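You operate a simulated robot arm through the tools that you are given. There is no shell and no other tool. Be economical: measure what you need, move in short steps, check, and stop when the job is done.

Carry out the task below with a simulated robot arm. There is one attempt and no reset: what you move stays moved.

Task
Push the grey drawer shut. Put one of the lock pins from the table top on the shelf under the shop bench. Fetch the 20 gap gauge from the gauge ledge and set it on the table top. Take the bung from the top of the wooden table and leave it on the number six ledge. Fetch the green spacer block and set it on the top of the grading bench. Put the narrow tub on the plywood table. The order is free. Set down upright: bung.

The check looks at the end state, three seconds after you hand in, the way a careful person would. Anything else that was tipped, shoved, dropped, spilled or broken makes it a failure.

Robot
A 7-joint arm with a two-finger parallel gripper on a trunk, on a base that drives. Base frame: it is fixed to the floor where the robot stands at the start and does not move with it; the origin is under the middle of the robot, x ahead of it, y to its left, z up. Lengths are in m, angles in rad, forces in N, time in s.
With the tool pointing down near the work surface it reaches from about 0.16 to 0.74 m from the robot's upright axis, wherever it stands. Its first joint turns from -2.897 to 2.897 rad. Places, roughly: bung (7x7x10 cm) [-2, 5.8, 0.8]; gap gauge [-1.75, 3, 0.5]; green spacer block (11x4x4 cm) [1.5, 1.7, 0.9]; grey drawer [0.6, 0, 0.7]; lock pin (4x4x21 cm) [-0.4, 1.6, 1]; narrow tub (5x11x5 cm) [-6.2, 9.5, 0.8]; number six ledge (47x16 cm) [-6.02, 4.36, 0.7]; plywood table [-5.3, 6.4, 0.8]; shelf under the shop bench [1.7, 2.6, 0.3]; table top [-0.2, 1.5, 0.8]; top of the grading bench [0.8, -0.5, 0.8]. Payload 1.57 kg.
The TCP is the grasp point between the finger pads, 0.03 m short of the fingertips. In the tool frame z runs along the fingers and y along their closing line. Largest opening 0.11 m; finger width 0.024, thickness 0.012; the body of the gripper, 0.048 by 0.112 m, starts 0.078 m behind the TCP.
Orientation is that of the tool frame in the base frame, as a unit quaternion [w, x, y, z]. With the fingers straight down and closing along the base's y, the tool's x points along the base's -x, its y along +y and its z along -z.

Tools
- The arm moves only by the tool drive_tool. Its argument "motion" is a list that holds one entry, the list of rows, each a list of 7 numbers: the shift along the tool's x, y, z in units of 40 mm (1.0 is 40 mm), then the turn, a rotation vector about the tool's x, y, z in units of 8 degrees (1.0 is 8 degrees), then the opening, from 0 (shut) to 1 (fully open). In form: [[[x, y, z, wx, wy, wz, claw], ...]]. A call has 1 to 12 rows; each row shifts and turns the commanded pose from where the row before left it, along the tool's axes as they then stand. A call with a number of a shift or a turn outside -1 to 1 is refused whole. A row lasts 0.2 s, in which the tool goes at most 0.05 m and 0.15 rad; a call with a longer step from one row to the next is refused whole, and so is a gripper value outside its range. Where a pose cannot be reached the arm comes as near as it can. A force on the tool above 40 N (or 10 N above the force at the start of the call, whichever is more), or a blocked arm, ends the call early, and 0.2 s more pass. Each finger travels about 0.045 m/s and halts on what it meets, pressing with about 21 N; the grip force reading is that of the motor and also rises with nothing between the fingers. The clock runs only during rows and for 0.2 s after the last one: add rows that do not move to give the fingers time. The reply holds the time, the measured pose of the TCP, the force on the tool along the base axes, the opening and the grip force, in the units named above and with some noise, with the torque about the TCP (base axes, N m) and any sound that the robot's microphone picked up.
- Cameras (640 x 400 px; columns grow to the right, rows downward): "scene" is now at [0.0181, 0.1387, 1.3885]; the picture's right is [-0.17, -0.99, 0.00], its down [-0.71, 0.12, -0.69] and it looks along [0.68, -0.12, -0.72] (base axes); focal length 273 px, centre (320, 200). "wrist" rides on the gripper at [0.07, 0.016, -0.141] in the tool frame; the picture's right is [-0.23, 0.97, 0.00], its down [-0.86, -0.20, -0.48] and it looks along [-0.47, -0.11, 0.88] (tool axes); focal length 222 px, centre (320, 200).
- grab_frame(camera): a new picture of that camera. No time passes.
- raise_lower(by): slides the trunk up (or, below 0, down) by that many m; the arm and the scene camera ride with it, the base frame stays. It gives what a move gives, with no picture.
- roll_base(legs): drives the robot by 1 to 6 legs, each [ahead, turn to the left] in m and rad, along the robot's own axes; the way and the turn of a leg run together, so that a leg with both is an arc; at most 1.5 m and 3.142 rad a leg. The arm and the cameras ride along, it lands a little off, and it stops where it bumps. It gives what a move gives.
- turn_head(pan, tilt): turns the head with the scene camera to pan (to the left, within 2.705 rad either way) and tilt (down, from -0.506 to 1.204), counted from straight ahead of the robot. It gives what a move gives.
- pixel_to_xyz(camera, pixels): for up to 12 pixels [column, row] of the newest picture of that camera ("zoom" is the newest enlarged one), the place [x, y, z] in the base frame of the surface seen there, good to about 0.003 m. No time passes.
- inspect(camera, box): a new picture of the part [left, top, right, bottom] of that camera's present view, enlarged. No time passes.
- finish_job(): hands the job in; it is judged then, once.

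Keep the steps short. Do not move on a guess: measure, check each grasp and each placing, and mend mistakes. In all there are 117 turns and 100 pictures (those below and enlarged ones count). Leave the gripper open and the arm clear of the work at the hand-in unless told otherwise, and finish with a single line.

The tools are called after "Emit:" as a command line: name --argument value ..., lists and objects as JSON in quotes. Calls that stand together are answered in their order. drive_tool: Moves the arm, as the interface text tells. Its arguments: {"type":"object","properties":{"motion":{"type":"array","items":{"type":"array","items":{"type":"array","items":{"type":"number"}}}}},"required":["motion"]} The other tools are called the same way: raise_lower (by) slides the trunk up or down; roll_base (legs) drives the base; turn_head (pan, tilt) turns the head that bears the scene camera; grab_frame (camera) takes a picture; pixel_to_xyz (camera, pixels) gives the place of the surface under pixels of a picture; inspect (camera, box) takes an enlarged picture of a part of a camera's view; finish_job () hands the job in.

At the start:

```text
time_s: 0.0
ee_pos: [0.5119, 0.0843, 0.9287]
tcp_rot: [0.001, 0.001, 1.0, 0.0]
force: [-0.6, 0.0, -0.3]
torque: [-0.01, 0.0, 0.02]
finger_gap: 0.11
grasp_force: 0.1
trunk travel left (down, up): [-0.325, 0.265]
robot x, y, heading: [0.0005, -0.0016, 0.002]
head pan, tilt: [-0.173, 0.803]
```

scene: 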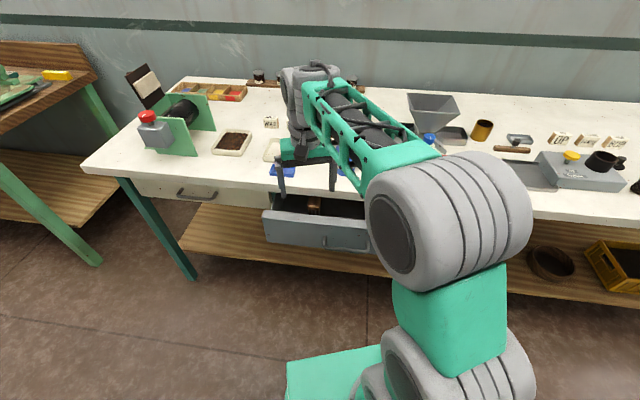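
wrist: 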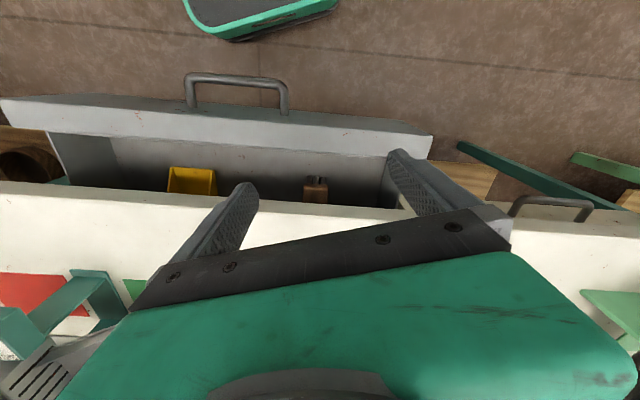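

I see the grey drawer open at about (315,230) in the scene picture. I'll measure its front, handle and the bench edge.

Emit:
pixel_to_xyz --camera "scene" --pixels '[[270, 228], [310, 240], [360, 245], [265, 212], [315, 222], [230, 180], [350, 205], [200, 193], [380, 130], [240, 110]]'

Emit:
pixel_to_xyz --camera "wrist" --pixels '[[235, 77], [190, 90], [285, 95], [60, 110], [420, 135], [250, 150], [150, 195], [400, 225], [250, 125]]'

Emit:
turn_head --pan 1.0 --tilt 0.5

Emit:
grab_frame --camera "scene"

```text
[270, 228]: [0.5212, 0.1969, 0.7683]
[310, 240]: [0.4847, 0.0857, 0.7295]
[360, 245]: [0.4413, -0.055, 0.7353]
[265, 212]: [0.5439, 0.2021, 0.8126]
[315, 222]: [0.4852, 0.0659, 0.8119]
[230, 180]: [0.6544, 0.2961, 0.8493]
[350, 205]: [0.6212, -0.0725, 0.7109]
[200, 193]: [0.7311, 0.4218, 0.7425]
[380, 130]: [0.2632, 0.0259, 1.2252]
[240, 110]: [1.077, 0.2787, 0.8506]
```

```text
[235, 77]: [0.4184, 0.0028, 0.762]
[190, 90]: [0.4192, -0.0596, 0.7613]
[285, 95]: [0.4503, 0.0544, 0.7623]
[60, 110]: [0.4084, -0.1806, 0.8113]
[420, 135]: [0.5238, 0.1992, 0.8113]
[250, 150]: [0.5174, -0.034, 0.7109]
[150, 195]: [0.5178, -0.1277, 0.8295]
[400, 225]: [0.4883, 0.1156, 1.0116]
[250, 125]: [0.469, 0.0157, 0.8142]
```

```text
time_s: 1.4
ee_pos: [0.5137, 0.0862, 0.9283]
tcp_rot: [0.0, -0.001, 1.0, 0.0]
force: [0.1, 0.0, 0.1]
torque: [-0.03, -0.02, 0.0]
finger_gap: 0.1098
grasp_force: 0.0
trunk travel left (down, up): [-0.325, 0.265]
robot x, y, heading: [-0.0015, 0.0001, 0.001]
head pan, tilt: [1.0, 0.499]
```

```text
97 pictures are left
```

scene: 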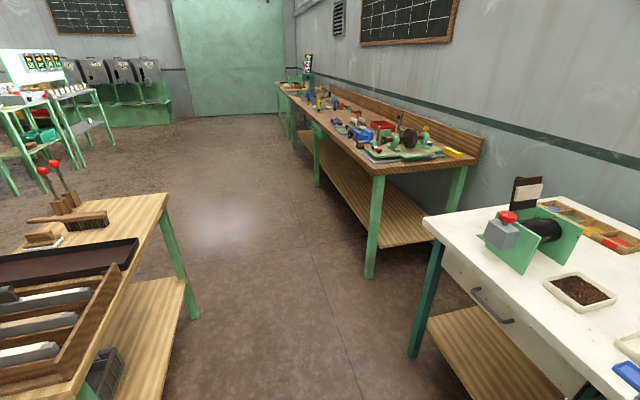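

The bench is turned by about -17°. Next I look at the drawer area and bench edge in detail to plan the push.

Emit:
turn_head --pan 0.2 --tilt 0.9

Emit:
grab_frame --camera "scene"

```text
time_s: 2.5
ee_pos: [0.5135, 0.0848, 0.9285]
tcp_rot: [0.0, 0.0, 1.0, 0.0]
force: [-0.7, 0.2, -0.2]
torque: [0.01, 0.04, 0.01]
finger_gap: 0.1098
grasp_force: 0.1
trunk travel left (down, up): [-0.325, 0.265]
robot x, y, heading: [0.0019, -0.0026, -0.004]
head pan, tilt: [0.201, 0.901]
```

```text
96 pictures are left
```

scene: 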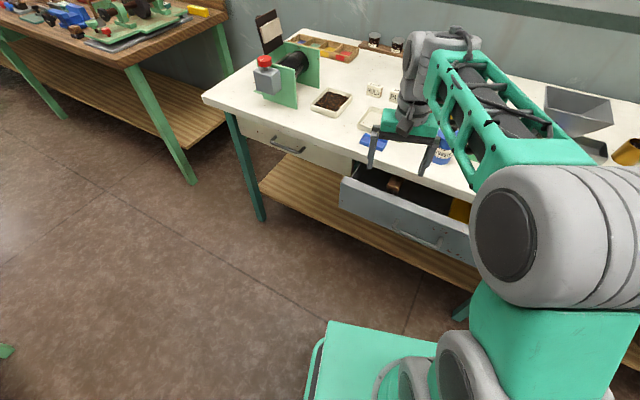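

Emit:
pixel_to_xyz --camera "scene" --pixels '[[245, 126], [312, 156], [285, 152], [335, 165], [300, 134], [240, 113], [330, 151], [285, 152], [345, 182], [350, 200], [420, 240], [400, 215]]'

Emit:
inspect --camera "scene" --box '[200, 80, 520, 280]'

```text
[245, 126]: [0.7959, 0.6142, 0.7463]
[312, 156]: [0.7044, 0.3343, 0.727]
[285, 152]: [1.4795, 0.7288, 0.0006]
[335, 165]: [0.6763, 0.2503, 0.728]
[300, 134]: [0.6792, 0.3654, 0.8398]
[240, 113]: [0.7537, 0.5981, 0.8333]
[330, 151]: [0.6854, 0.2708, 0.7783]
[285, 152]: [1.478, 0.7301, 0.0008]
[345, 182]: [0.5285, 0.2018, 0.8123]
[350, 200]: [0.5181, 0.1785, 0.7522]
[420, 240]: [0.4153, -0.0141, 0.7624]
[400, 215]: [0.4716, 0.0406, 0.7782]
```

```text
2.00 times, centred on (360, 180) of scene
```

zoom: 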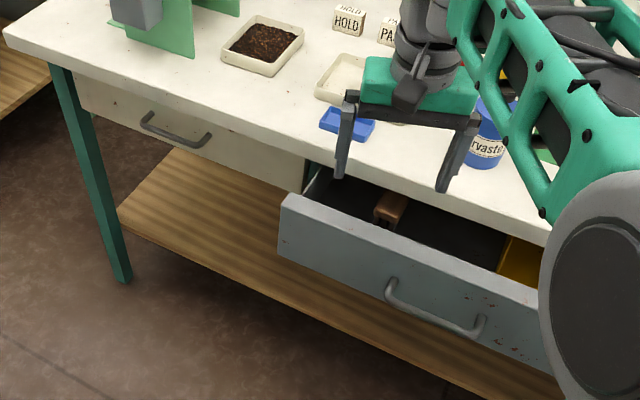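

The left drawer's face lies at n≈0.565 along the inward direction (0.95,-0.31). The grey drawer's face is at 0.437 and its handle bar at 0.399, z 0.762. I back the tool off, turn it square to the bench, tilt the fingers forward and shut them.

Emit:
drive_tool --motion '[[[0.8875, -0.375, 0, 0, 0, 0, 0], [0.8875, -0.375, 0, 0, 0, 0, 0], [0.8875, -0.375, 0, 0, 0, 0, 0], [0.8875, -0.375, 0, 0, 0, 0, 0], [0, 0, 0, 0, 0, 0.757, 0], [0, 0, 0, 0, 0, 0.757, 0], [0, 0, 0, 0, 0, 0.757, 0], [0, 0, 0, 0, -0.94, 0, 0], [0, 0, 0, 0, -0.94, 0, 0], [0, 0, 0, 0, -0.94, 0, 0], [0, 0, 0, 0, -0.94, 0, 0]]]'

```text
time_s: 5.1
ee_pos: [0.369, 0.0225, 0.8956]
tcp_rot: [0.217, 0.143, 0.963, -0.075]
force: [-0.3, -0.8, -0.1]
torque: [-0.03, -0.01, 0.02]
finger_gap: 0.0001
grasp_force: 20.9
trunk travel left (down, up): [-0.325, 0.265]
robot x, y, heading: [-0.0049, 0.0006, -0.005]
head pan, tilt: [0.201, 0.901]
stopped in row 11: the arm was blocked; the commanded pose is now the measured one
```

Tilt is about 27° and the fingers are shut; the arm stopped at a limit of its own. Now I lower it with the trunk to the handle height.

Emit:
raise_lower --by -0.125

Emit:
grab_frame --camera "wrist"

Emit:
grab_frame --camera "scene"

```text
time_s: 6.7
ee_pos: [0.3689, 0.0219, 0.7705]
tcp_rot: [0.217, 0.145, 0.962, -0.076]
force: [0.2, -0.6, 0.0]
torque: [-0.02, 0.0, 0.0]
finger_gap: 0.0004
grasp_force: 20.8
trunk travel left (down, up): [-0.2, 0.39]
robot x, y, heading: [0.0008, 0.0017, -0.004]
head pan, tilt: [0.201, 0.901]
```

```text
94 pictures are left
```

wrist: 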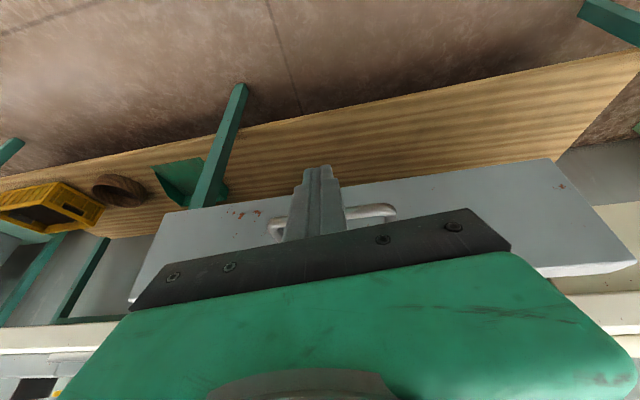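

```text
93 pictures are left
```

scene: 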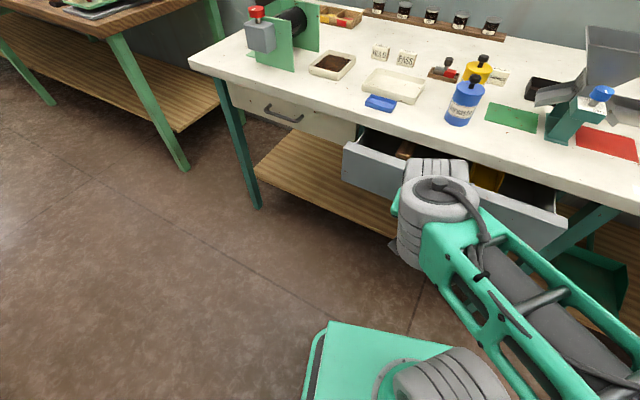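

The shut fingers stand right in front of the handle. Now I push along the drawer's axis in even steps.

Emit:
drive_tool --motion '[[[-0.447, 0, 0.224, 0, 0, 0, 0], [-0.447, 0, 0.224, 0, 0, 0, 0], [-0.447, 0, 0.224, 0, 0, 0, 0], [-0.447, 0, 0.224, 0, 0, 0, 0], [-0.447, 0, 0.224, 0, 0, 0, 0], [-0.447, 0, 0.224, 0, 0, 0, 0], [-0.447, 0, 0.224, 0, 0, 0, 0]]]'

```text
time_s: 8.2
ee_pos: [0.5013, -0.0207, 0.771]
tcp_rot: [0.219, 0.145, 0.962, -0.074]
force: [-0.1, -0.7, 0.0]
torque: [0.01, 0.01, -0.03]
finger_gap: 0.0
grasp_force: 21.3
trunk travel left (down, up): [-0.2, 0.39]
robot x, y, heading: [-0.0042, -0.0063, -0.0]
head pan, tilt: [0.201, 0.901]
```

Emit:
drive_tool --motion '[[[-0.25, 0, 0.125, 0, 0, 0, 0], [-0.25, 0, 0.125, 0, 0, 0, 0], [-0.2, 0, 0.1, 0, 0, 0, 0], [-0.2, 0, 0.1, 0, 0, 0, 0]]]'

Emit:
grab_frame --camera "scene"

```text
time_s: 9.1
ee_pos: [0.5252, -0.0285, 0.7652]
tcp_rot: [0.209, 0.143, 0.965, -0.073]
force: [-5.8, 2.1, -2.4]
torque: [0.14, 0.06, 0.02]
finger_gap: 0.0
grasp_force: 20.8
trunk travel left (down, up): [-0.2, 0.39]
robot x, y, heading: [0.0011, 0.0019, 0.002]
head pan, tilt: [0.201, 0.901]
stopped in row 4: the force on the tool passed its limit at 56 N (the readings are from after the stop); the commanded pose is now the measured one
```

```text
92 pictures are left
```

scene: 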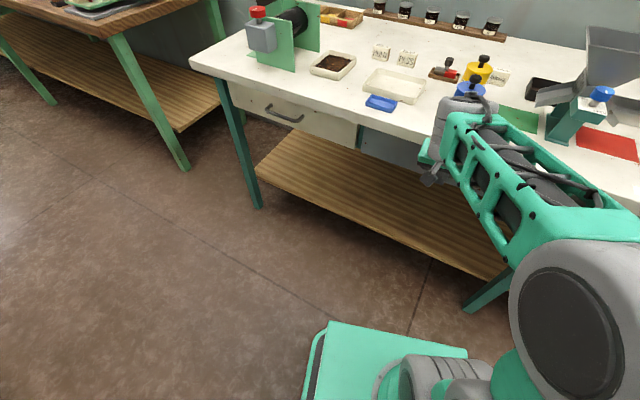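

The force rose to 56 N at n≈0.508, the expected closed place. I back off and check the face.

Emit:
drive_tool --motion '[[[0.67, 0, -0.336, 0, 0, 0, 0], [0.67, 0, -0.336, 0, 0, 0, 0], [0.67, 0, -0.336, 0, 0, 0, 0], [0.67, 0, -0.336, 0, 0, 0, 0], [0.67, 0, -0.336, 0, 0, 0, 0]]]'

Emit:
grab_frame --camera "scene"

Emit:
pixel_to_xyz --camera "scene" --pixels '[[345, 134], [375, 143], [380, 160], [300, 145], [395, 155], [470, 190], [490, 195]]'

```text
time_s: 10.3
ee_pos: [0.3826, 0.0174, 0.7694]
tcp_rot: [0.209, 0.143, 0.964, -0.074]
force: [-0.8, 0.0, 0.3]
torque: [-0.02, 0.04, -0.02]
finger_gap: 0.0
grasp_force: 21.0
trunk travel left (down, up): [-0.2, 0.39]
robot x, y, heading: [0.0, -0.0008, 0.002]
head pan, tilt: [0.201, 0.901]
```

```text
91 pictures are left
```

scene: 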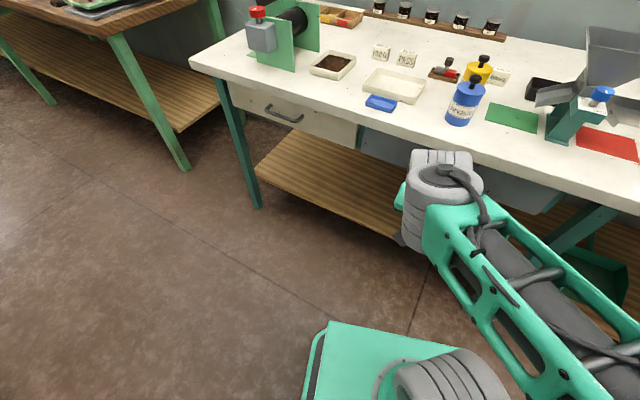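

```text
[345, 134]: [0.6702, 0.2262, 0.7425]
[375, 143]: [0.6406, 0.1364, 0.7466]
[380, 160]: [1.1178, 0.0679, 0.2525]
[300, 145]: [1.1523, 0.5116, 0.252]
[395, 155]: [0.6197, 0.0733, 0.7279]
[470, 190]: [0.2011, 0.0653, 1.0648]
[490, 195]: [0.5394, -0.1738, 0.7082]
```

The drawer face is now at n≈0.566, flush with the left drawer. I return the tool upright, raise the trunk, and look towards the shop bench.

Emit:
drive_tool --motion '[[[0, 0, 0, 0, 0.8, 0, 0.5], [0, 0, 0, 0, 0.8, 0, 0.5], [0, 0, 0, 0, 0.8, 0, 0.8], [0, 0, 0, 0, 0.8, 0, 1], [0, 0, -0.5, 0, 0, -0.757, 1], [0, 0, -0.5, 0, 0, -0.757, 1], [0, 0, -0.5, 0, 0, -0.757, 1]]]'

Emit:
raise_lower --by 0.2

Emit:
turn_head --pan 0.85 --tilt 0.5

Emit:
grab_frame --camera "scene"

Emit:
inspect --camera "scene" --box '[160, 70, 480, 270]'

```text
time_s: 11.9
ee_pos: [0.385, 0.0214, 0.8292]
tcp_rot: [-0.017, -0.002, 0.999, -0.038]
force: [0.0, -0.7, 0.1]
torque: [-0.02, -0.01, -0.05]
finger_gap: 0.1098
grasp_force: 0.1
trunk travel left (down, up): [-0.2, 0.39]
robot x, y, heading: [-0.0002, -0.0037, 0.001]
head pan, tilt: [0.201, 0.901]
```

```text
time_s: 14.0
ee_pos: [0.3858, 0.022, 1.03]
tcp_rot: [-0.016, -0.002, 0.999, -0.039]
force: [-0.5, 0.0, -0.4]
torque: [0.01, 0.01, -0.02]
finger_gap: 0.1101
grasp_force: 0.2
trunk travel left (down, up): [-0.4, 0.19]
robot x, y, heading: [-0.0013, 0.0001, 0.001]
head pan, tilt: [0.201, 0.901]
```

```text
time_s: 15.1
ee_pos: [0.3856, 0.0213, 1.0293]
tcp_rot: [-0.016, -0.002, 0.999, -0.039]
force: [0.3, -0.3, 0.7]
torque: [-0.01, -0.01, 0.01]
finger_gap: 0.1103
grasp_force: 0.0
trunk travel left (down, up): [-0.4, 0.19]
robot x, y, heading: [-0.0012, 0.0002, 0.0]
head pan, tilt: [0.85, 0.499]
```

```text
90 pictures are left
```

scene: 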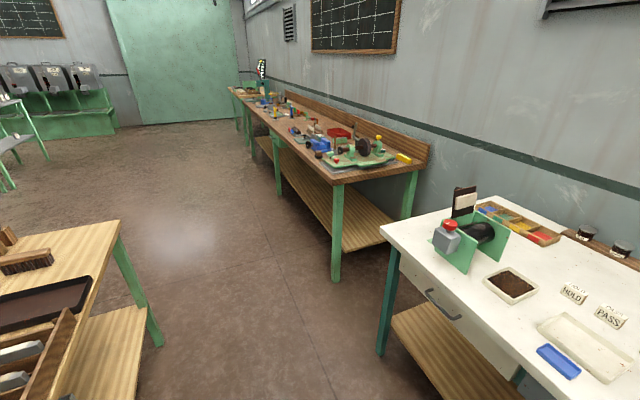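

```text
2.00 times, centred on (320, 170) of scene
```

zoom: 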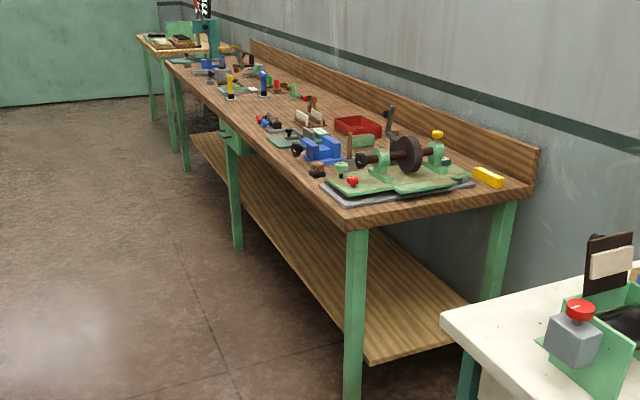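

Emit:
pixel_to_xyz --camera "scene" --pixels '[[403, 157], [333, 184], [430, 166], [275, 137], [340, 225], [335, 275], [340, 140], [118, 222], [163, 340], [300, 300], [228, 92], [395, 232]]'

Emit:
pixel_to_xyz --camera "zoom" --pixels '[[362, 140], [340, 168], [350, 148], [400, 115], [300, 345], [240, 150], [460, 345], [370, 325]]'

```text
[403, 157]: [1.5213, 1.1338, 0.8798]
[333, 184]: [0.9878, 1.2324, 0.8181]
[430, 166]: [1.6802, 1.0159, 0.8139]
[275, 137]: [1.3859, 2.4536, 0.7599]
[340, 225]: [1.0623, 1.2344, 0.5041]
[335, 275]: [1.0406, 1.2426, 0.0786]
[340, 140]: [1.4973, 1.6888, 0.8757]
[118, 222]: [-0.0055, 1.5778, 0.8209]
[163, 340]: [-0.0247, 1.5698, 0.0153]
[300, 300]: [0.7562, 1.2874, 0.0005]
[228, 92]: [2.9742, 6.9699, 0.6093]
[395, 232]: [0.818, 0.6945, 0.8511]
```

```text
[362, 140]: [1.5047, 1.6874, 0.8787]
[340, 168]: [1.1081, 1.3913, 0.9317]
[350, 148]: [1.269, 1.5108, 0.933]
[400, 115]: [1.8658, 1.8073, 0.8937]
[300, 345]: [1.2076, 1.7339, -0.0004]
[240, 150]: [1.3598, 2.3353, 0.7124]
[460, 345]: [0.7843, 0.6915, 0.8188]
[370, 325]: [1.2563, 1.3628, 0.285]
```

The green spacer block is at about (1.505,1.687,0.88), near zoom (362,140). Before driving I look left to map the nearby table.

Emit:
turn_head --pan 1.6 --tilt 0.6

Emit:
grab_frame --camera "scene"

Emit:
pixel_to_xyz --camera "scene" --pixels '[[320, 250], [200, 250], [450, 250], [320, 300], [200, 350], [450, 350], [320, 200], [250, 200], [400, 200], [500, 200], [320, 150], [320, 380]]'

```text
time_s: 16.2
ee_pos: [0.386, 0.0211, 1.0291]
tcp_rot: [-0.015, -0.002, 0.999, -0.039]
force: [-0.4, 0.0, -0.1]
torque: [-0.03, 0.03, -0.02]
finger_gap: 0.1101
grasp_force: 0.0
trunk travel left (down, up): [-0.4, 0.19]
robot x, y, heading: [-0.0009, -0.0011, -0.004]
head pan, tilt: [1.6, 0.6]
```

```text
88 pictures are left
```

scene: 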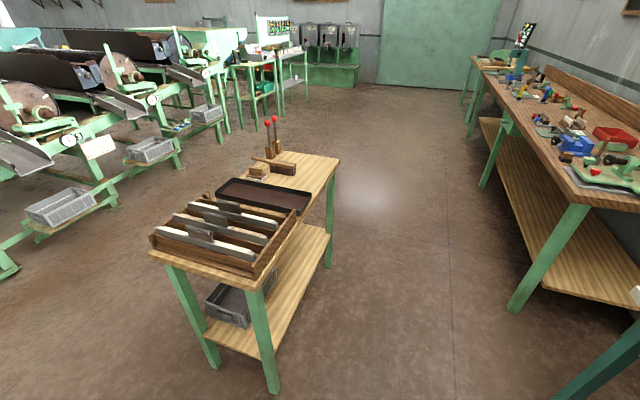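

```text
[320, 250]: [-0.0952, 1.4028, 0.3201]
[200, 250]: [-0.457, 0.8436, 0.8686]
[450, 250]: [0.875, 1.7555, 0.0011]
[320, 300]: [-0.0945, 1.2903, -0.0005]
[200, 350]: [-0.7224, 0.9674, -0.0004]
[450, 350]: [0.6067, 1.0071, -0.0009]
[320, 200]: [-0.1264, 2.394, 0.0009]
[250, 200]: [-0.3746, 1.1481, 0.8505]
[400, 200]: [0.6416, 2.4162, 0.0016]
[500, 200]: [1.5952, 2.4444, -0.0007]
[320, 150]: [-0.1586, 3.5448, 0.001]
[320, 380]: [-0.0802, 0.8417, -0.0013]
```

The aisle between the narrow table and the shop bench is about 1 m wide. I drive up its middle to a point in front of the green block and turn to face the shop bench.

Emit:
roll_base --legs '[[0, 1.275], [1.1, 0], [0.96, 0], [0, -1.577]]'

Emit:
turn_head --pan 0.3 --tilt 0.8

Emit:
grab_frame --camera "scene"

```text
time_s: 33.4
ee_pos: [0.9678, 1.882, 1.0293]
tcp_rot: [-0.02, 0.14, 0.989, -0.037]
force: [-0.5, -0.3, -0.7]
torque: [-0.01, 0.01, -0.03]
finger_gap: 0.1102
grasp_force: 0.1
trunk travel left (down, up): [-0.4, 0.19]
robot x, y, heading: [0.5921, 1.9692, -0.28]
head pan, tilt: [1.6, 0.6]
```

```text
time_s: 34.8
ee_pos: [0.9678, 1.8814, 1.0293]
tcp_rot: [-0.021, 0.139, 0.989, -0.037]
force: [-0.4, -0.5, -0.1]
torque: [0.0, 0.02, 0.0]
finger_gap: 0.11
grasp_force: 0.0
trunk travel left (down, up): [-0.4, 0.19]
robot x, y, heading: [0.5904, 1.9658, -0.285]
head pan, tilt: [0.3, 0.799]
```

```text
87 pictures are left
```

scene: 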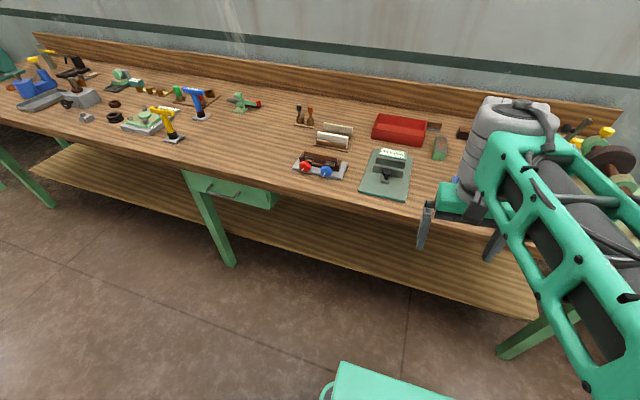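

Emit:
inspect --camera "scene" --box '[340, 100, 500, 200]'

Emit:
pixel_to_xyz --camera "scene" --pixels '[[441, 141], [439, 154], [436, 170], [405, 200], [250, 155], [345, 260], [250, 230], [405, 240], [370, 380], [220, 250], [403, 288], [385, 177]]'

```text
4.00 times, centred on (420, 150) of scene
```

zoom: 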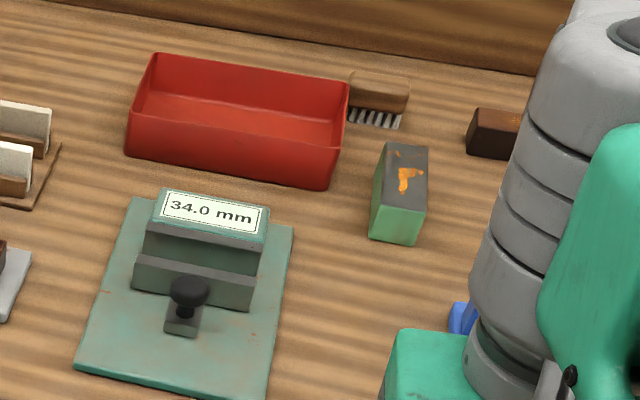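

```text
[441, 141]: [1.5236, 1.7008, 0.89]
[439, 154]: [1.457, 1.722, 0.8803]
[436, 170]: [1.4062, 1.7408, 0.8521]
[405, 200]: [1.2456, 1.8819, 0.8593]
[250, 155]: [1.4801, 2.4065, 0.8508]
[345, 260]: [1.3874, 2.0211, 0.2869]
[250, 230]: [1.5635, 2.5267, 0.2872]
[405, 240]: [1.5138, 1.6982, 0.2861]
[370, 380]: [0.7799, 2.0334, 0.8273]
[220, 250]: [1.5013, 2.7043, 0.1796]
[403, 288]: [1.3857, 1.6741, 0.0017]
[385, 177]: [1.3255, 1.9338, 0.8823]
```

Emit:
pixel_to_xyz --camera "zoom" --pixels '[[388, 147], [427, 150], [377, 205], [424, 208], [400, 178], [372, 235], [412, 242], [345, 170], [465, 155], [455, 300], [290, 230]]'

Emit:
turn_head --pan 0.0 --tilt 1.2

Emit:
grab_frame --camera "scene"

```text
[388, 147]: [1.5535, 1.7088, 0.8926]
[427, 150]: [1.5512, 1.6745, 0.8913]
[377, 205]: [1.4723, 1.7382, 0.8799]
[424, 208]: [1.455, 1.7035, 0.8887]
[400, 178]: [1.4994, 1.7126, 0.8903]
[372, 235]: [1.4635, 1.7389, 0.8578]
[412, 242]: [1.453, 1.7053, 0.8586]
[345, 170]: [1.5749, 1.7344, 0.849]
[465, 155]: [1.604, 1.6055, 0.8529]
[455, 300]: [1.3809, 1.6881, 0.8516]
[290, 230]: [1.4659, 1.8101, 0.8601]
```

```text
time_s: 35.7
ee_pos: [0.9673, 1.8822, 1.0286]
tcp_rot: [-0.022, 0.14, 0.989, -0.036]
force: [-0.3, 0.1, 0.5]
torque: [0.02, -0.02, -0.03]
finger_gap: 0.1099
grasp_force: 0.1
trunk travel left (down, up): [-0.4, 0.19]
robot x, y, heading: [0.5911, 1.9692, -0.279]
head pan, tilt: [0.0, 1.201]
```

```text
85 pictures are left
```

scene: 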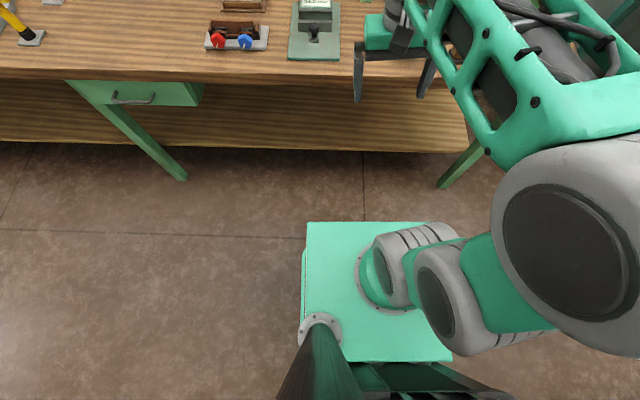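

Emit:
pixel_to_xyz --camera "scene" --pixels '[[312, 225], [420, 224], [308, 355], [450, 358], [304, 250], [300, 300], [330, 78], [270, 82], [200, 103], [185, 178], [440, 185], [380, 150]]'

```text
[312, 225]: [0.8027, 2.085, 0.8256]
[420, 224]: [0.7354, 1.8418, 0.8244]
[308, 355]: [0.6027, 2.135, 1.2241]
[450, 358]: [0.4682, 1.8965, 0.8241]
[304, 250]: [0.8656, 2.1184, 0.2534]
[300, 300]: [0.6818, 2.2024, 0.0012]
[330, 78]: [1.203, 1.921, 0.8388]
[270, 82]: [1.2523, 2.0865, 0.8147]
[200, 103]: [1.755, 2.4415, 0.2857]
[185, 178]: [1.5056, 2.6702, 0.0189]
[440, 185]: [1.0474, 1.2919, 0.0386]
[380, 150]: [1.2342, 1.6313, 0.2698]
```

The block sits dead ahead at 0.95 m, with its long axis along my heading. I advance 0.33 m; the platform keeps about 0.1 m from the bench edge. Then I look again.

Emit:
roll_base --legs '[[0.33, 0]]'

Emit:
turn_head --pan 0.3 --tilt 0.9

Emit:
grab_frame --camera "scene"

Emit:
grab_frame --camera "wrist"

```text
time_s: 37.9
ee_pos: [1.286, 1.7915, 1.0292]
tcp_rot: [-0.021, 0.139, 0.989, -0.037]
force: [-0.3, 0.2, 0.0]
torque: [0.0, 0.0, 0.01]
finger_gap: 0.11
grasp_force: 0.0
trunk travel left (down, up): [-0.4, 0.19]
robot x, y, heading: [0.909, 1.882, -0.278]
head pan, tilt: [0.0, 1.201]
```

```text
time_s: 38.7
ee_pos: [1.2859, 1.7925, 1.0285]
tcp_rot: [-0.021, 0.138, 0.99, -0.037]
force: [1.3, -0.2, 0.0]
torque: [0.0, 0.03, 0.03]
finger_gap: 0.1099
grasp_force: 0.0
trunk travel left (down, up): [-0.4, 0.19]
robot x, y, heading: [0.907, 1.8771, -0.278]
head pan, tilt: [0.3, 0.901]
```

```text
84 pictures are left
```

scene: 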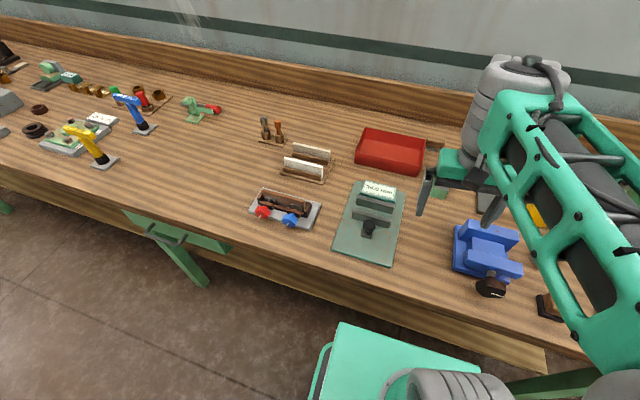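

```text
83 pictures are left
```

wrist: 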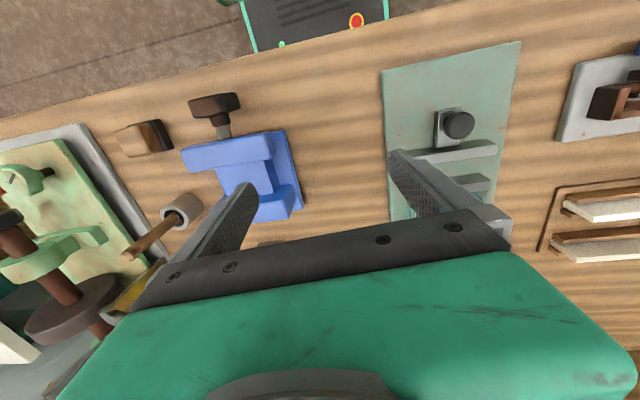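

The tool leans about 5°. I level it and move 0.236 m forward and 0.024 m right, above the block at (1.507,1.705), then check the wrist view.

Emit:
drive_tool --motion '[[[0, 0, 0, -0.57, -0.22, 0.12, 1], [-0.985, -0.1, 0, 0, 0, 0, 1], [-0.985, -0.1, 0, 0, 0, 0, 1], [-0.985, -0.1, 0, 0, 0, 0, 1], [-0.985, -0.1, 0, 0, 0, 0, 1], [-0.985, -0.1, 0, 0, 0, 0, 1], [-0.985, -0.1, 0, 0, 0, 0, 1], [0, 0, 0, 0, 0, 0, 1]]]'

Emit:
grab_frame --camera "wrist"

Emit:
grab_frame --camera "scene"

```text
time_s: 40.5
ee_pos: [1.5063, 1.6998, 1.0293]
tcp_rot: [0.0, 0.147, 0.989, 0.001]
force: [1.2, 0.0, 0.7]
torque: [0.02, 0.01, -0.02]
finger_gap: 0.1099
grasp_force: 0.1
trunk travel left (down, up): [-0.4, 0.19]
robot x, y, heading: [0.9085, 1.8772, -0.286]
head pan, tilt: [0.3, 0.901]
```

```text
82 pictures are left
```

wrist: 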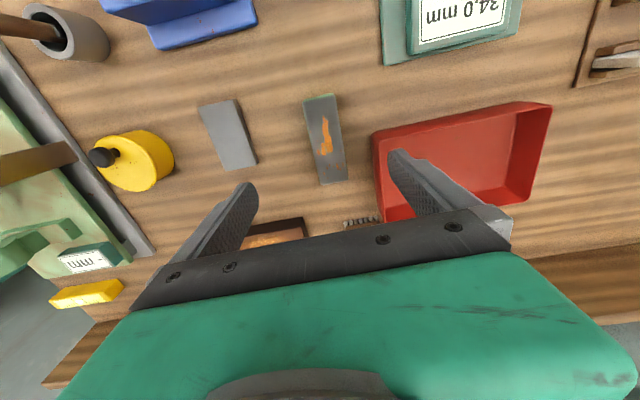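

```text
81 pictures are left
```

scene: 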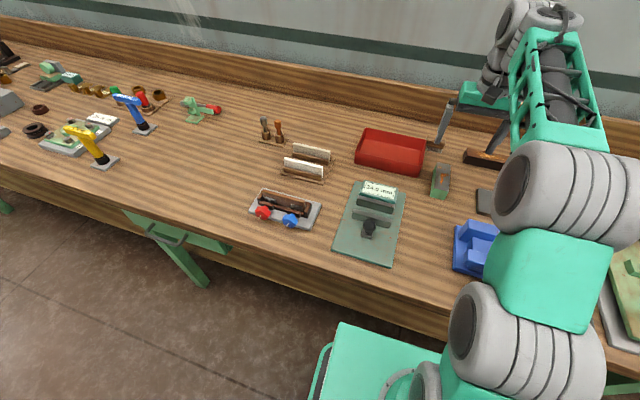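

Emit:
pixel_to_xyz --camera "wrist" --pixels '[[307, 100], [333, 97], [319, 182], [345, 178], [375, 140], [385, 200], [372, 160], [256, 160], [217, 105], [345, 220], [300, 225]]'

```text
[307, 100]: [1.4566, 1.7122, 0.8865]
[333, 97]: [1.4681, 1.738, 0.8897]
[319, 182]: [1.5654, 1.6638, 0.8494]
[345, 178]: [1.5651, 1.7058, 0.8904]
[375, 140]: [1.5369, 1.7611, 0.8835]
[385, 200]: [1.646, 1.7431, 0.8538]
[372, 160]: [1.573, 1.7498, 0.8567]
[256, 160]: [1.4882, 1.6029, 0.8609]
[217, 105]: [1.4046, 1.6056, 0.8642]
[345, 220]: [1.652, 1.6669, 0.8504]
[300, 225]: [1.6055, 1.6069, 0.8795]
```

Across the fingers, the block spans lateral 2.053–2.087 and the red tray starts at 2.131. I shift 6.5 mm left, narrow the opening to 70 mm and go down to TCP z 0.888.

Emit:
drive_tool --motion '[[[0, 0.16, 0, 0, 0, 0, 0.636], [0, 0, 0, 0, 0, 0, 0.636], [0, 0, 0, 0, 0, 0, 0.636], [0, 0, 0.88, 0, 0, 0, 0.636], [0, 0, 0.88, 0, 0, 0, 0.636], [0, 0, 0.88, 0, 0, 0, 0.636], [0, 0, 0.88, 0, 0, 0, 0.636]]]'

Emit:
grab_frame --camera "wrist"

```text
time_s: 42.1
ee_pos: [1.5065, 1.7063, 0.8885]
tcp_rot: [0.001, 0.147, 0.989, 0.0]
force: [-0.2, 0.5, 0.2]
torque: [0.01, 0.05, 0.05]
finger_gap: 0.07
grasp_force: 0.0
trunk travel left (down, up): [-0.4, 0.19]
robot x, y, heading: [0.908, 1.8785, -0.279]
head pan, tilt: [0.3, 0.901]
```

```text
80 pictures are left
```

wrist: 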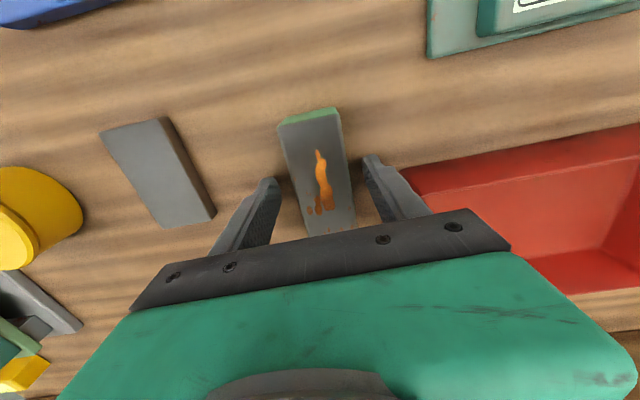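

The fingers straddle the block with clearance from the tray. I close and lift a little.

Emit:
drive_tool --motion '[[[0, 0, 0, 0, 0, 0, 0], [0, 0, 0, 0, 0, 0, 0], [0, 0, 0, 0, 0, 0, 0], [0, 0, 0, 0, 0, 0, 0], [0, 0, -0.8, 0, 0, 0, 0], [0, 0, -0.8, 0, 0, 0, 0], [0, 0, -1, 0, 0, 0, 0], [0, 0, -1, 0, 0, 0, 0]]]'

Emit:
grab_frame --camera "wrist"

```text
time_s: 43.9
ee_pos: [1.5075, 1.7056, 1.03]
tcp_rot: [-0.001, 0.147, 0.989, 0.0]
force: [0.0, -0.8, -4.7]
torque: [0.01, 0.06, -0.02]
finger_gap: 0.0397
grasp_force: 20.9
trunk travel left (down, up): [-0.4, 0.19]
robot x, y, heading: [0.9114, 1.8775, -0.277]
head pan, tilt: [0.3, 0.901]
```

```text
79 pictures are left
```

wrist: 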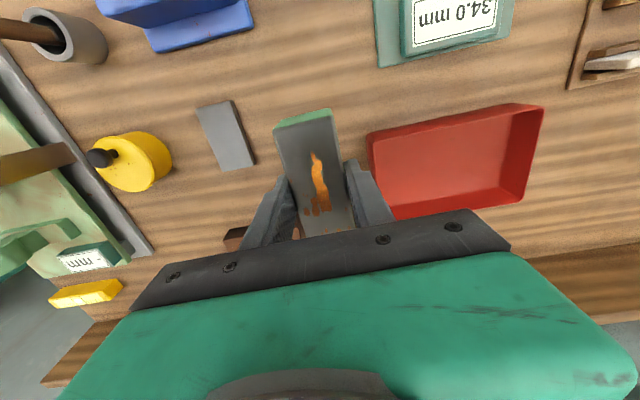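

The block is held (40 mm gap, about 4.7 N). I retract the arm, back away from the bench, and drive back to the left part of the white bench.

Emit:
drive_tool --motion '[[[0.985, 0, 0, 0, 0, 0, 0], [0.985, 0, 0, 0, 0, 0, 0], [0.985, 0, 0, 0, 0, 0, 0], [0.985, 0, 0, 0, 0, 0, 0], [0.985, 0, 0, 0, 0, 0, 0], [0.985, 0, 0, 0, 0, 0, 0]]]'

Emit:
roll_base --legs '[[-0.33, 0], [0, -1.551], [1.0, 0], [0.66, 0], [0, 1.513]]'

Emit:
turn_head --pan 0.1 --tilt 0.8

Emit:
grab_frame --camera "scene"

```text
time_s: 45.3
ee_pos: [1.2799, 1.7767, 1.0318]
tcp_rot: [0.0, 0.147, 0.989, 0.001]
force: [0.1, 0.5, -4.0]
torque: [0.02, 0.04, 0.01]
finger_gap: 0.0398
grasp_force: 21.1
trunk travel left (down, up): [-0.4, 0.19]
robot x, y, heading: [0.9088, 1.875, -0.281]
head pan, tilt: [0.3, 0.901]
```

```text
time_s: 63.0
ee_pos: [0.5125, 0.253, 1.0316]
tcp_rot: [0.001, 0.172, 0.985, 0.002]
force: [-0.4, 0.3, -5.9]
torque: [0.03, 0.04, 0.0]
finger_gap: 0.0398
grasp_force: 20.7
trunk travel left (down, up): [-0.4, 0.19]
robot x, y, heading: [0.1456, 0.3767, -0.331]
head pan, tilt: [0.3, 0.901]
```

```text
time_s: 63.7
ee_pos: [0.5134, 0.2537, 1.0318]
tcp_rot: [0.0, 0.172, 0.985, 0.0]
force: [-0.2, 1.1, -4.7]
torque: [-0.02, 0.02, 0.02]
finger_gap: 0.0396
grasp_force: 21.1
trunk travel left (down, up): [-0.4, 0.19]
robot x, y, heading: [0.1434, 0.3724, -0.333]
head pan, tilt: [0.099, 0.799]
```

```text
78 pictures are left
```

scene: 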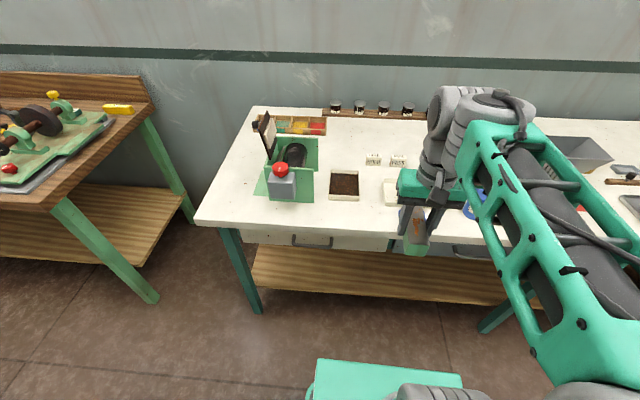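

Emit:
pixel_to_xyz --camera "scene" --pixels '[[330, 198], [358, 199], [345, 232], [370, 232], [300, 231], [372, 215], [385, 205], [355, 215], [320, 215], [297, 202], [390, 222]]'

Emit:
inspect --camera "scene" --box '[240, 130, 440, 255]'

```text
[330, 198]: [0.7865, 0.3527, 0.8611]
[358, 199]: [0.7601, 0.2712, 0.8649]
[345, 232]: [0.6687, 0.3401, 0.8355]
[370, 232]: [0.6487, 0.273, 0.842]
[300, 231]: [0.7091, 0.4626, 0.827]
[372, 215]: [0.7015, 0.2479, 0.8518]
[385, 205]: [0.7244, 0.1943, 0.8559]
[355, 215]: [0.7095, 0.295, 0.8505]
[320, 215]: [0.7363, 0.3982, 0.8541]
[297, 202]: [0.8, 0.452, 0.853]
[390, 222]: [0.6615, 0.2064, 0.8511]
```

```text
3.20 times, centred on (340, 192) of scene
```

zoom: 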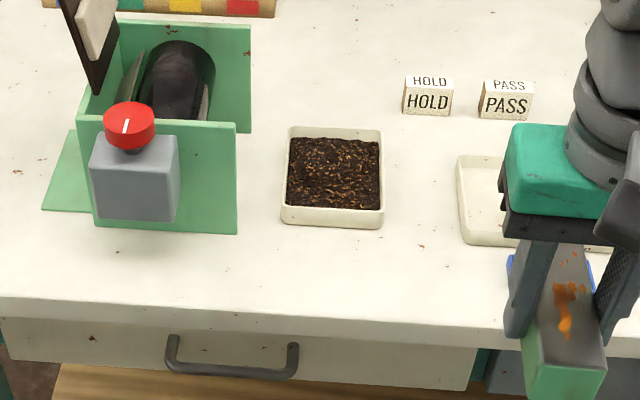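

Free spot: in front of and between the dirt tray and the white tray, centre (0.7135,0.250), bench z 0.851. I move above it and look.

Emit:
drive_tool --motion '[[[-0.948, 0.32, 0, 0, 0, 0, 0], [-0.948, 0.32, 0, 0, 0, 0, 0], [-0.948, 0.32, 0, 0, 0, 0, 0], [-0.948, 0.32, 0, 0, 0, 0, 0], [-0.948, 0.32, 0, 0, 0, 0, 0], [0, 0, 0.6, 0, 0, 0, 0], [0, 0, 0.6, 0, 0, 0, 0]]]'

Emit:
grab_frame --camera "wrist"

Emit:
grab_frame --camera "scene"

```text
time_s: 65.3
ee_pos: [0.7142, 0.2491, 0.9832]
tcp_rot: [0.0, 0.171, 0.985, 0.001]
force: [0.2, -1.2, -4.7]
torque: [0.05, 0.03, 0.0]
finger_gap: 0.0401
grasp_force: 20.9
trunk travel left (down, up): [-0.4, 0.19]
robot x, y, heading: [0.1461, 0.3726, -0.33]
head pan, tilt: [0.099, 0.799]
```

```text
76 pictures are left
```

wrist: 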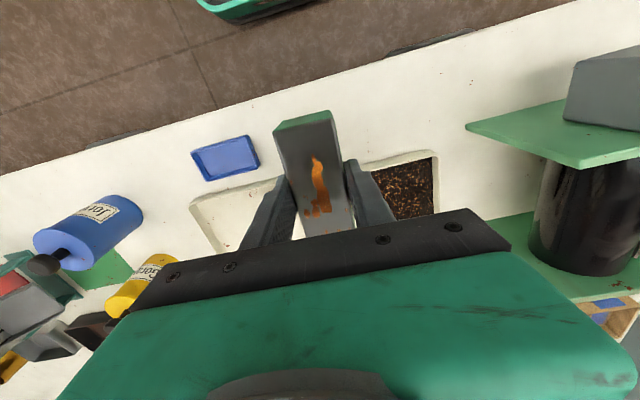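

```text
75 pictures are left
```

scene: 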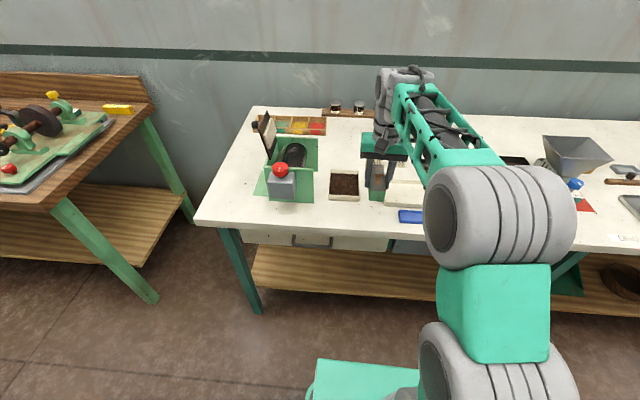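

Emit:
pixel_to_xyz --camera "wrist" --pixels '[[258, 165], [247, 136], [190, 205], [285, 178], [368, 160], [432, 152], [275, 130], [342, 155], [350, 150], [215, 250]]'

```text
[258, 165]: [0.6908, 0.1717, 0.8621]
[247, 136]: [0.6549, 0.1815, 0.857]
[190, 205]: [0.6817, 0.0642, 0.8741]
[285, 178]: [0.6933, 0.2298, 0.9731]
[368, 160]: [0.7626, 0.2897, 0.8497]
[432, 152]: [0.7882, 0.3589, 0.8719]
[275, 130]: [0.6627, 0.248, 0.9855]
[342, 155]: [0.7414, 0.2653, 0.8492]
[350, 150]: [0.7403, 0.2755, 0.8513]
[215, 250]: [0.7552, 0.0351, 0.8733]
```

Clearances look fine. I lower it to just above contact.

Emit:
drive_tool --motion '[[[0, 0, 0.75, 0, 0, 0, 0], [0, 0, 0.75, 0, 0, 0, 0], [0, 0, 0.6, 0, 0, 0, 0], [0, 0, 0.15, 0, 0, 0, 0], [0, 0, 0.08, 0, 0, 0, 0]]]'

Emit:
inspect --camera "scene" --box '[300, 130, 460, 230]'

```text
time_s: 66.5
ee_pos: [0.7115, 0.2501, 0.8908]
tcp_rot: [0.0, 0.171, 0.985, 0.001]
force: [0.1, 0.2, -6.3]
torque: [0.01, -0.01, 0.0]
finger_gap: 0.0398
grasp_force: 21.4
trunk travel left (down, up): [-0.4, 0.19]
robot x, y, heading: [0.143, 0.3759, -0.336]
head pan, tilt: [0.099, 0.799]
```

```text
4.00 times, centred on (380, 180) of scene
```

zoom: 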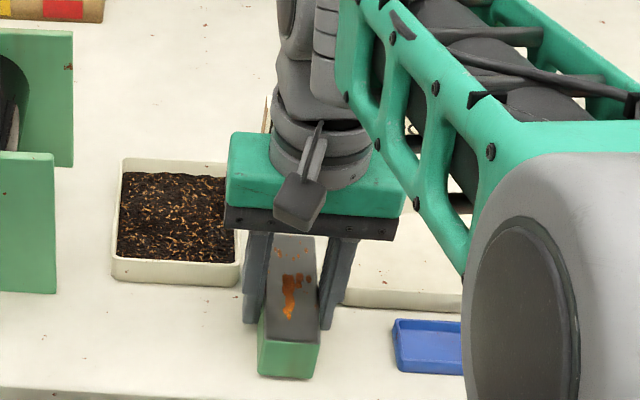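

Looks good; a last 2–3 mm down, then open to 60 mm and rise.

Emit:
drive_tool --motion '[[[0, 0, 0.06, 0, 0, 0, 0], [0, 0, 0, 0, 0, 0, 0.2], [0, 0, 0, 0, 0, 0, 0.545], [0, 0, 0, 0, 0, 0, 0.545], [0, 0, 0, 0, 0, 0, 0.545], [0, 0, -0.5, 0, 0, 0, 0.545], [0, 0, -1, 0, 0, 0, 0.545], [0, 0, -1, 0, 0, 0, 0.545], [0, 0, -1, 0, 0, 0, 1]]]'

Emit:
grab_frame --camera "wrist"

```text
time_s: 68.5
ee_pos: [0.7134, 0.2493, 1.0278]
tcp_rot: [0.0, 0.172, 0.985, 0.0]
force: [0.8, 0.0, -0.1]
torque: [0.01, 0.0, -0.01]
finger_gap: 0.094
grasp_force: 0.1
trunk travel left (down, up): [-0.4, 0.19]
robot x, y, heading: [0.1466, 0.3761, -0.331]
head pan, tilt: [0.099, 0.799]
```

```text
73 pictures are left
```

wrist: 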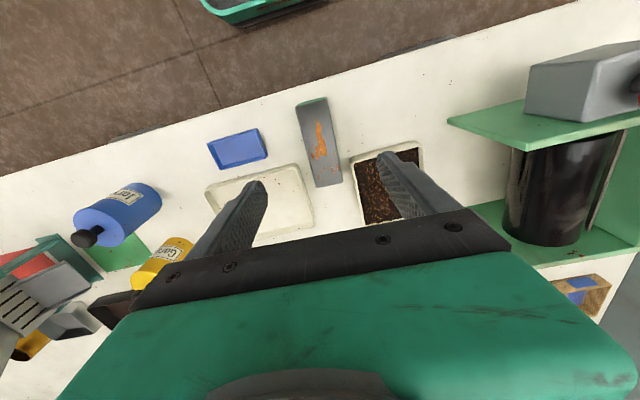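

The block stands free of the trays. I retract the arm and look at the lock pins on the narrow table.

Emit:
drive_tool --motion '[[[0.948, 0, 0, 0, 0, 0, 1], [0.948, 0, 0, 0, 0, 0, 1], [0.948, 0, 0, 0, 0, 0, 1], [0.948, 0, 0, 0, 0, 0, 1], [0.948, 0, 0, 0, 0, 0, 1], [0.7, -0.8, 0, 0, 0, 0, 1], [0, -0.8, 0, 0, 0, 0, 1]]]'

Emit:
turn_head --pan 2.25 --tilt 0.6

Emit:
grab_frame --camera "scene"

Emit:
inspect --camera "scene" --box '[160, 50, 480, 250]'

```text
time_s: 70.1
ee_pos: [0.4868, 0.2638, 1.0272]
tcp_rot: [0.0, 0.172, 0.985, 0.001]
force: [0.5, 0.6, 0.6]
torque: [-0.02, 0.02, 0.02]
finger_gap: 0.11
grasp_force: 0.0
trunk travel left (down, up): [-0.4, 0.19]
robot x, y, heading: [0.1453, 0.3733, -0.328]
head pan, tilt: [0.099, 0.799]
```

```text
time_s: 72.2
ee_pos: [0.4861, 0.2641, 1.0264]
tcp_rot: [0.0, 0.172, 0.985, 0.001]
force: [0.4, 0.3, 0.9]
torque: [-0.01, -0.02, 0.03]
finger_gap: 0.1099
grasp_force: 0.0
trunk travel left (down, up): [-0.4, 0.19]
robot x, y, heading: [0.1448, 0.3757, -0.333]
head pan, tilt: [2.25, 0.6]
```

```text
72 pictures are left
```

scene: 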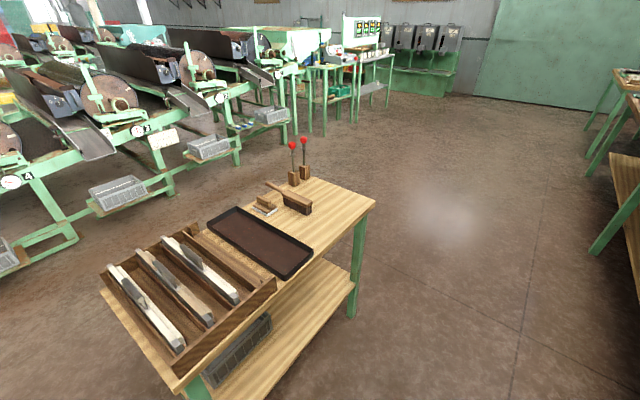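

```text
2.00 times, centred on (320, 150) of scene
```

zoom: 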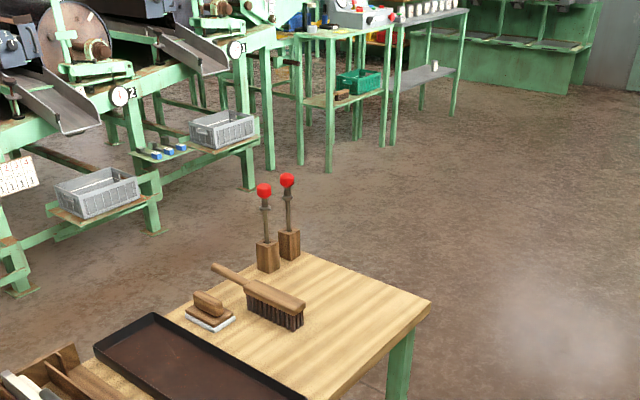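

Emit:
pixel_to_xyz --camera "zoom" --pixels '[[264, 190], [288, 180], [267, 248], [288, 236], [430, 302], [310, 255], [268, 268], [289, 255], [300, 300], [163, 150]]'

Emit:
pixel_to_xyz --camera "scene" --pixels '[[374, 204], [315, 178], [172, 390], [101, 292], [340, 185], [352, 315], [330, 210]]'

```text
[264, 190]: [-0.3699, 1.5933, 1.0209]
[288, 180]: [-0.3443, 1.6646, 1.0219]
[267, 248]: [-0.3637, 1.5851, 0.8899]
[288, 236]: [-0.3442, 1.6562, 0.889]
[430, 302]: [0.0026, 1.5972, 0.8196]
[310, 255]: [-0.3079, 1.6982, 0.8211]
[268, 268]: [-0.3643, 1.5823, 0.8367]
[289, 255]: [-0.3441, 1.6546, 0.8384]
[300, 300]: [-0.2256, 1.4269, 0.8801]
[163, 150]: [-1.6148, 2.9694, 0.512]
```

```text
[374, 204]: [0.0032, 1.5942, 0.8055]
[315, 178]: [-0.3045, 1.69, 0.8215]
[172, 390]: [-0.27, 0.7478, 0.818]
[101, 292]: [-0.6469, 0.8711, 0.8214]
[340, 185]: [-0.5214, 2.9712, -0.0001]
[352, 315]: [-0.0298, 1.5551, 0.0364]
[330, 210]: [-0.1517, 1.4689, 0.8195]
```

The pins stand at about (-0.36,1.59) and (-0.345,1.66), top z≈1.03, on blocks near the table's left edge. The shelf sits 0.2 m back under the bench, so I'll grip the rod with the tool tilted about 42° and place it with the same tilt. First I drive to the aisle beside the pins.

Emit:
roll_base --legs '[[0, 1.611], [1.07, 0], [0, 1.55]]'

Emit:
turn_head --pan 0.2 --tilt 0.6

Emit:
grab_frame --camera "scene"

```text
time_s: 85.3
ee_pos: [0.1019, 1.4943, 1.0278]
tcp_rot: [0.001, 0.987, -0.16, -0.001]
force: [0.5, 0.6, 0.4]
torque: [-0.03, -0.01, -0.01]
finger_gap: 0.1098
grasp_force: 0.2
trunk travel left (down, up): [-0.4, 0.19]
robot x, y, heading: [0.4464, 1.3902, 2.831]
head pan, tilt: [2.25, 0.6]
```

```text
time_s: 87.3
ee_pos: [0.1011, 1.4936, 1.0274]
tcp_rot: [0.001, 0.987, -0.159, 0.001]
force: [0.3, 0.3, -0.2]
torque: [-0.02, 0.01, 0.03]
finger_gap: 0.1098
grasp_force: 0.1
trunk travel left (down, up): [-0.4, 0.19]
robot x, y, heading: [0.4417, 1.3921, 2.84]
head pan, tilt: [0.201, 0.6]
```

```text
70 pictures are left
```

scene: 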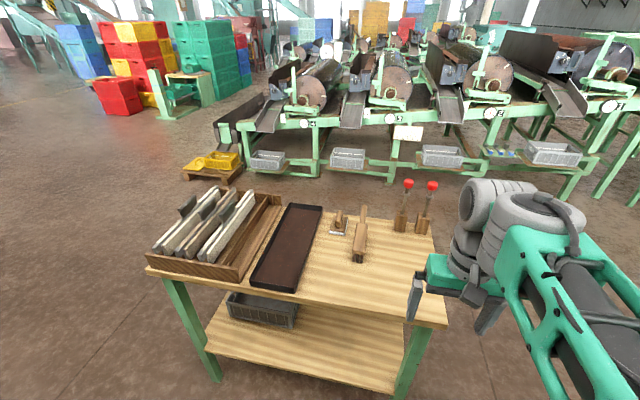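

Emit:
inspect --camera "scene" --box '[340, 160, 468, 240]'

Emit:
pixel_to_xyz --camera "zoom" --pixels '[[340, 115], [462, 120], [322, 290], [300, 340], [420, 345], [326, 200], [446, 210], [312, 250]]'

```text
5.00 times, centred on (404, 200) of scene
```

zoom: 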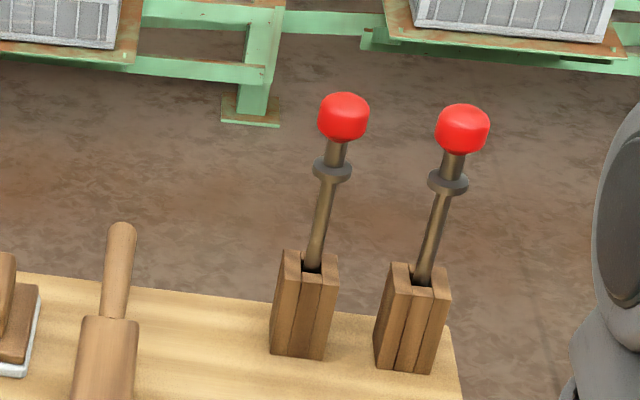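

```text
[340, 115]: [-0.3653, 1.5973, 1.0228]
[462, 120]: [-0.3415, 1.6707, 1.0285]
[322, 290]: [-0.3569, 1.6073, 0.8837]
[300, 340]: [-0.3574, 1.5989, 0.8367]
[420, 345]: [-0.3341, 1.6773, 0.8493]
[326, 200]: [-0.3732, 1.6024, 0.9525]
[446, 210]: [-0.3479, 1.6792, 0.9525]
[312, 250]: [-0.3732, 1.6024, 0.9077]
```

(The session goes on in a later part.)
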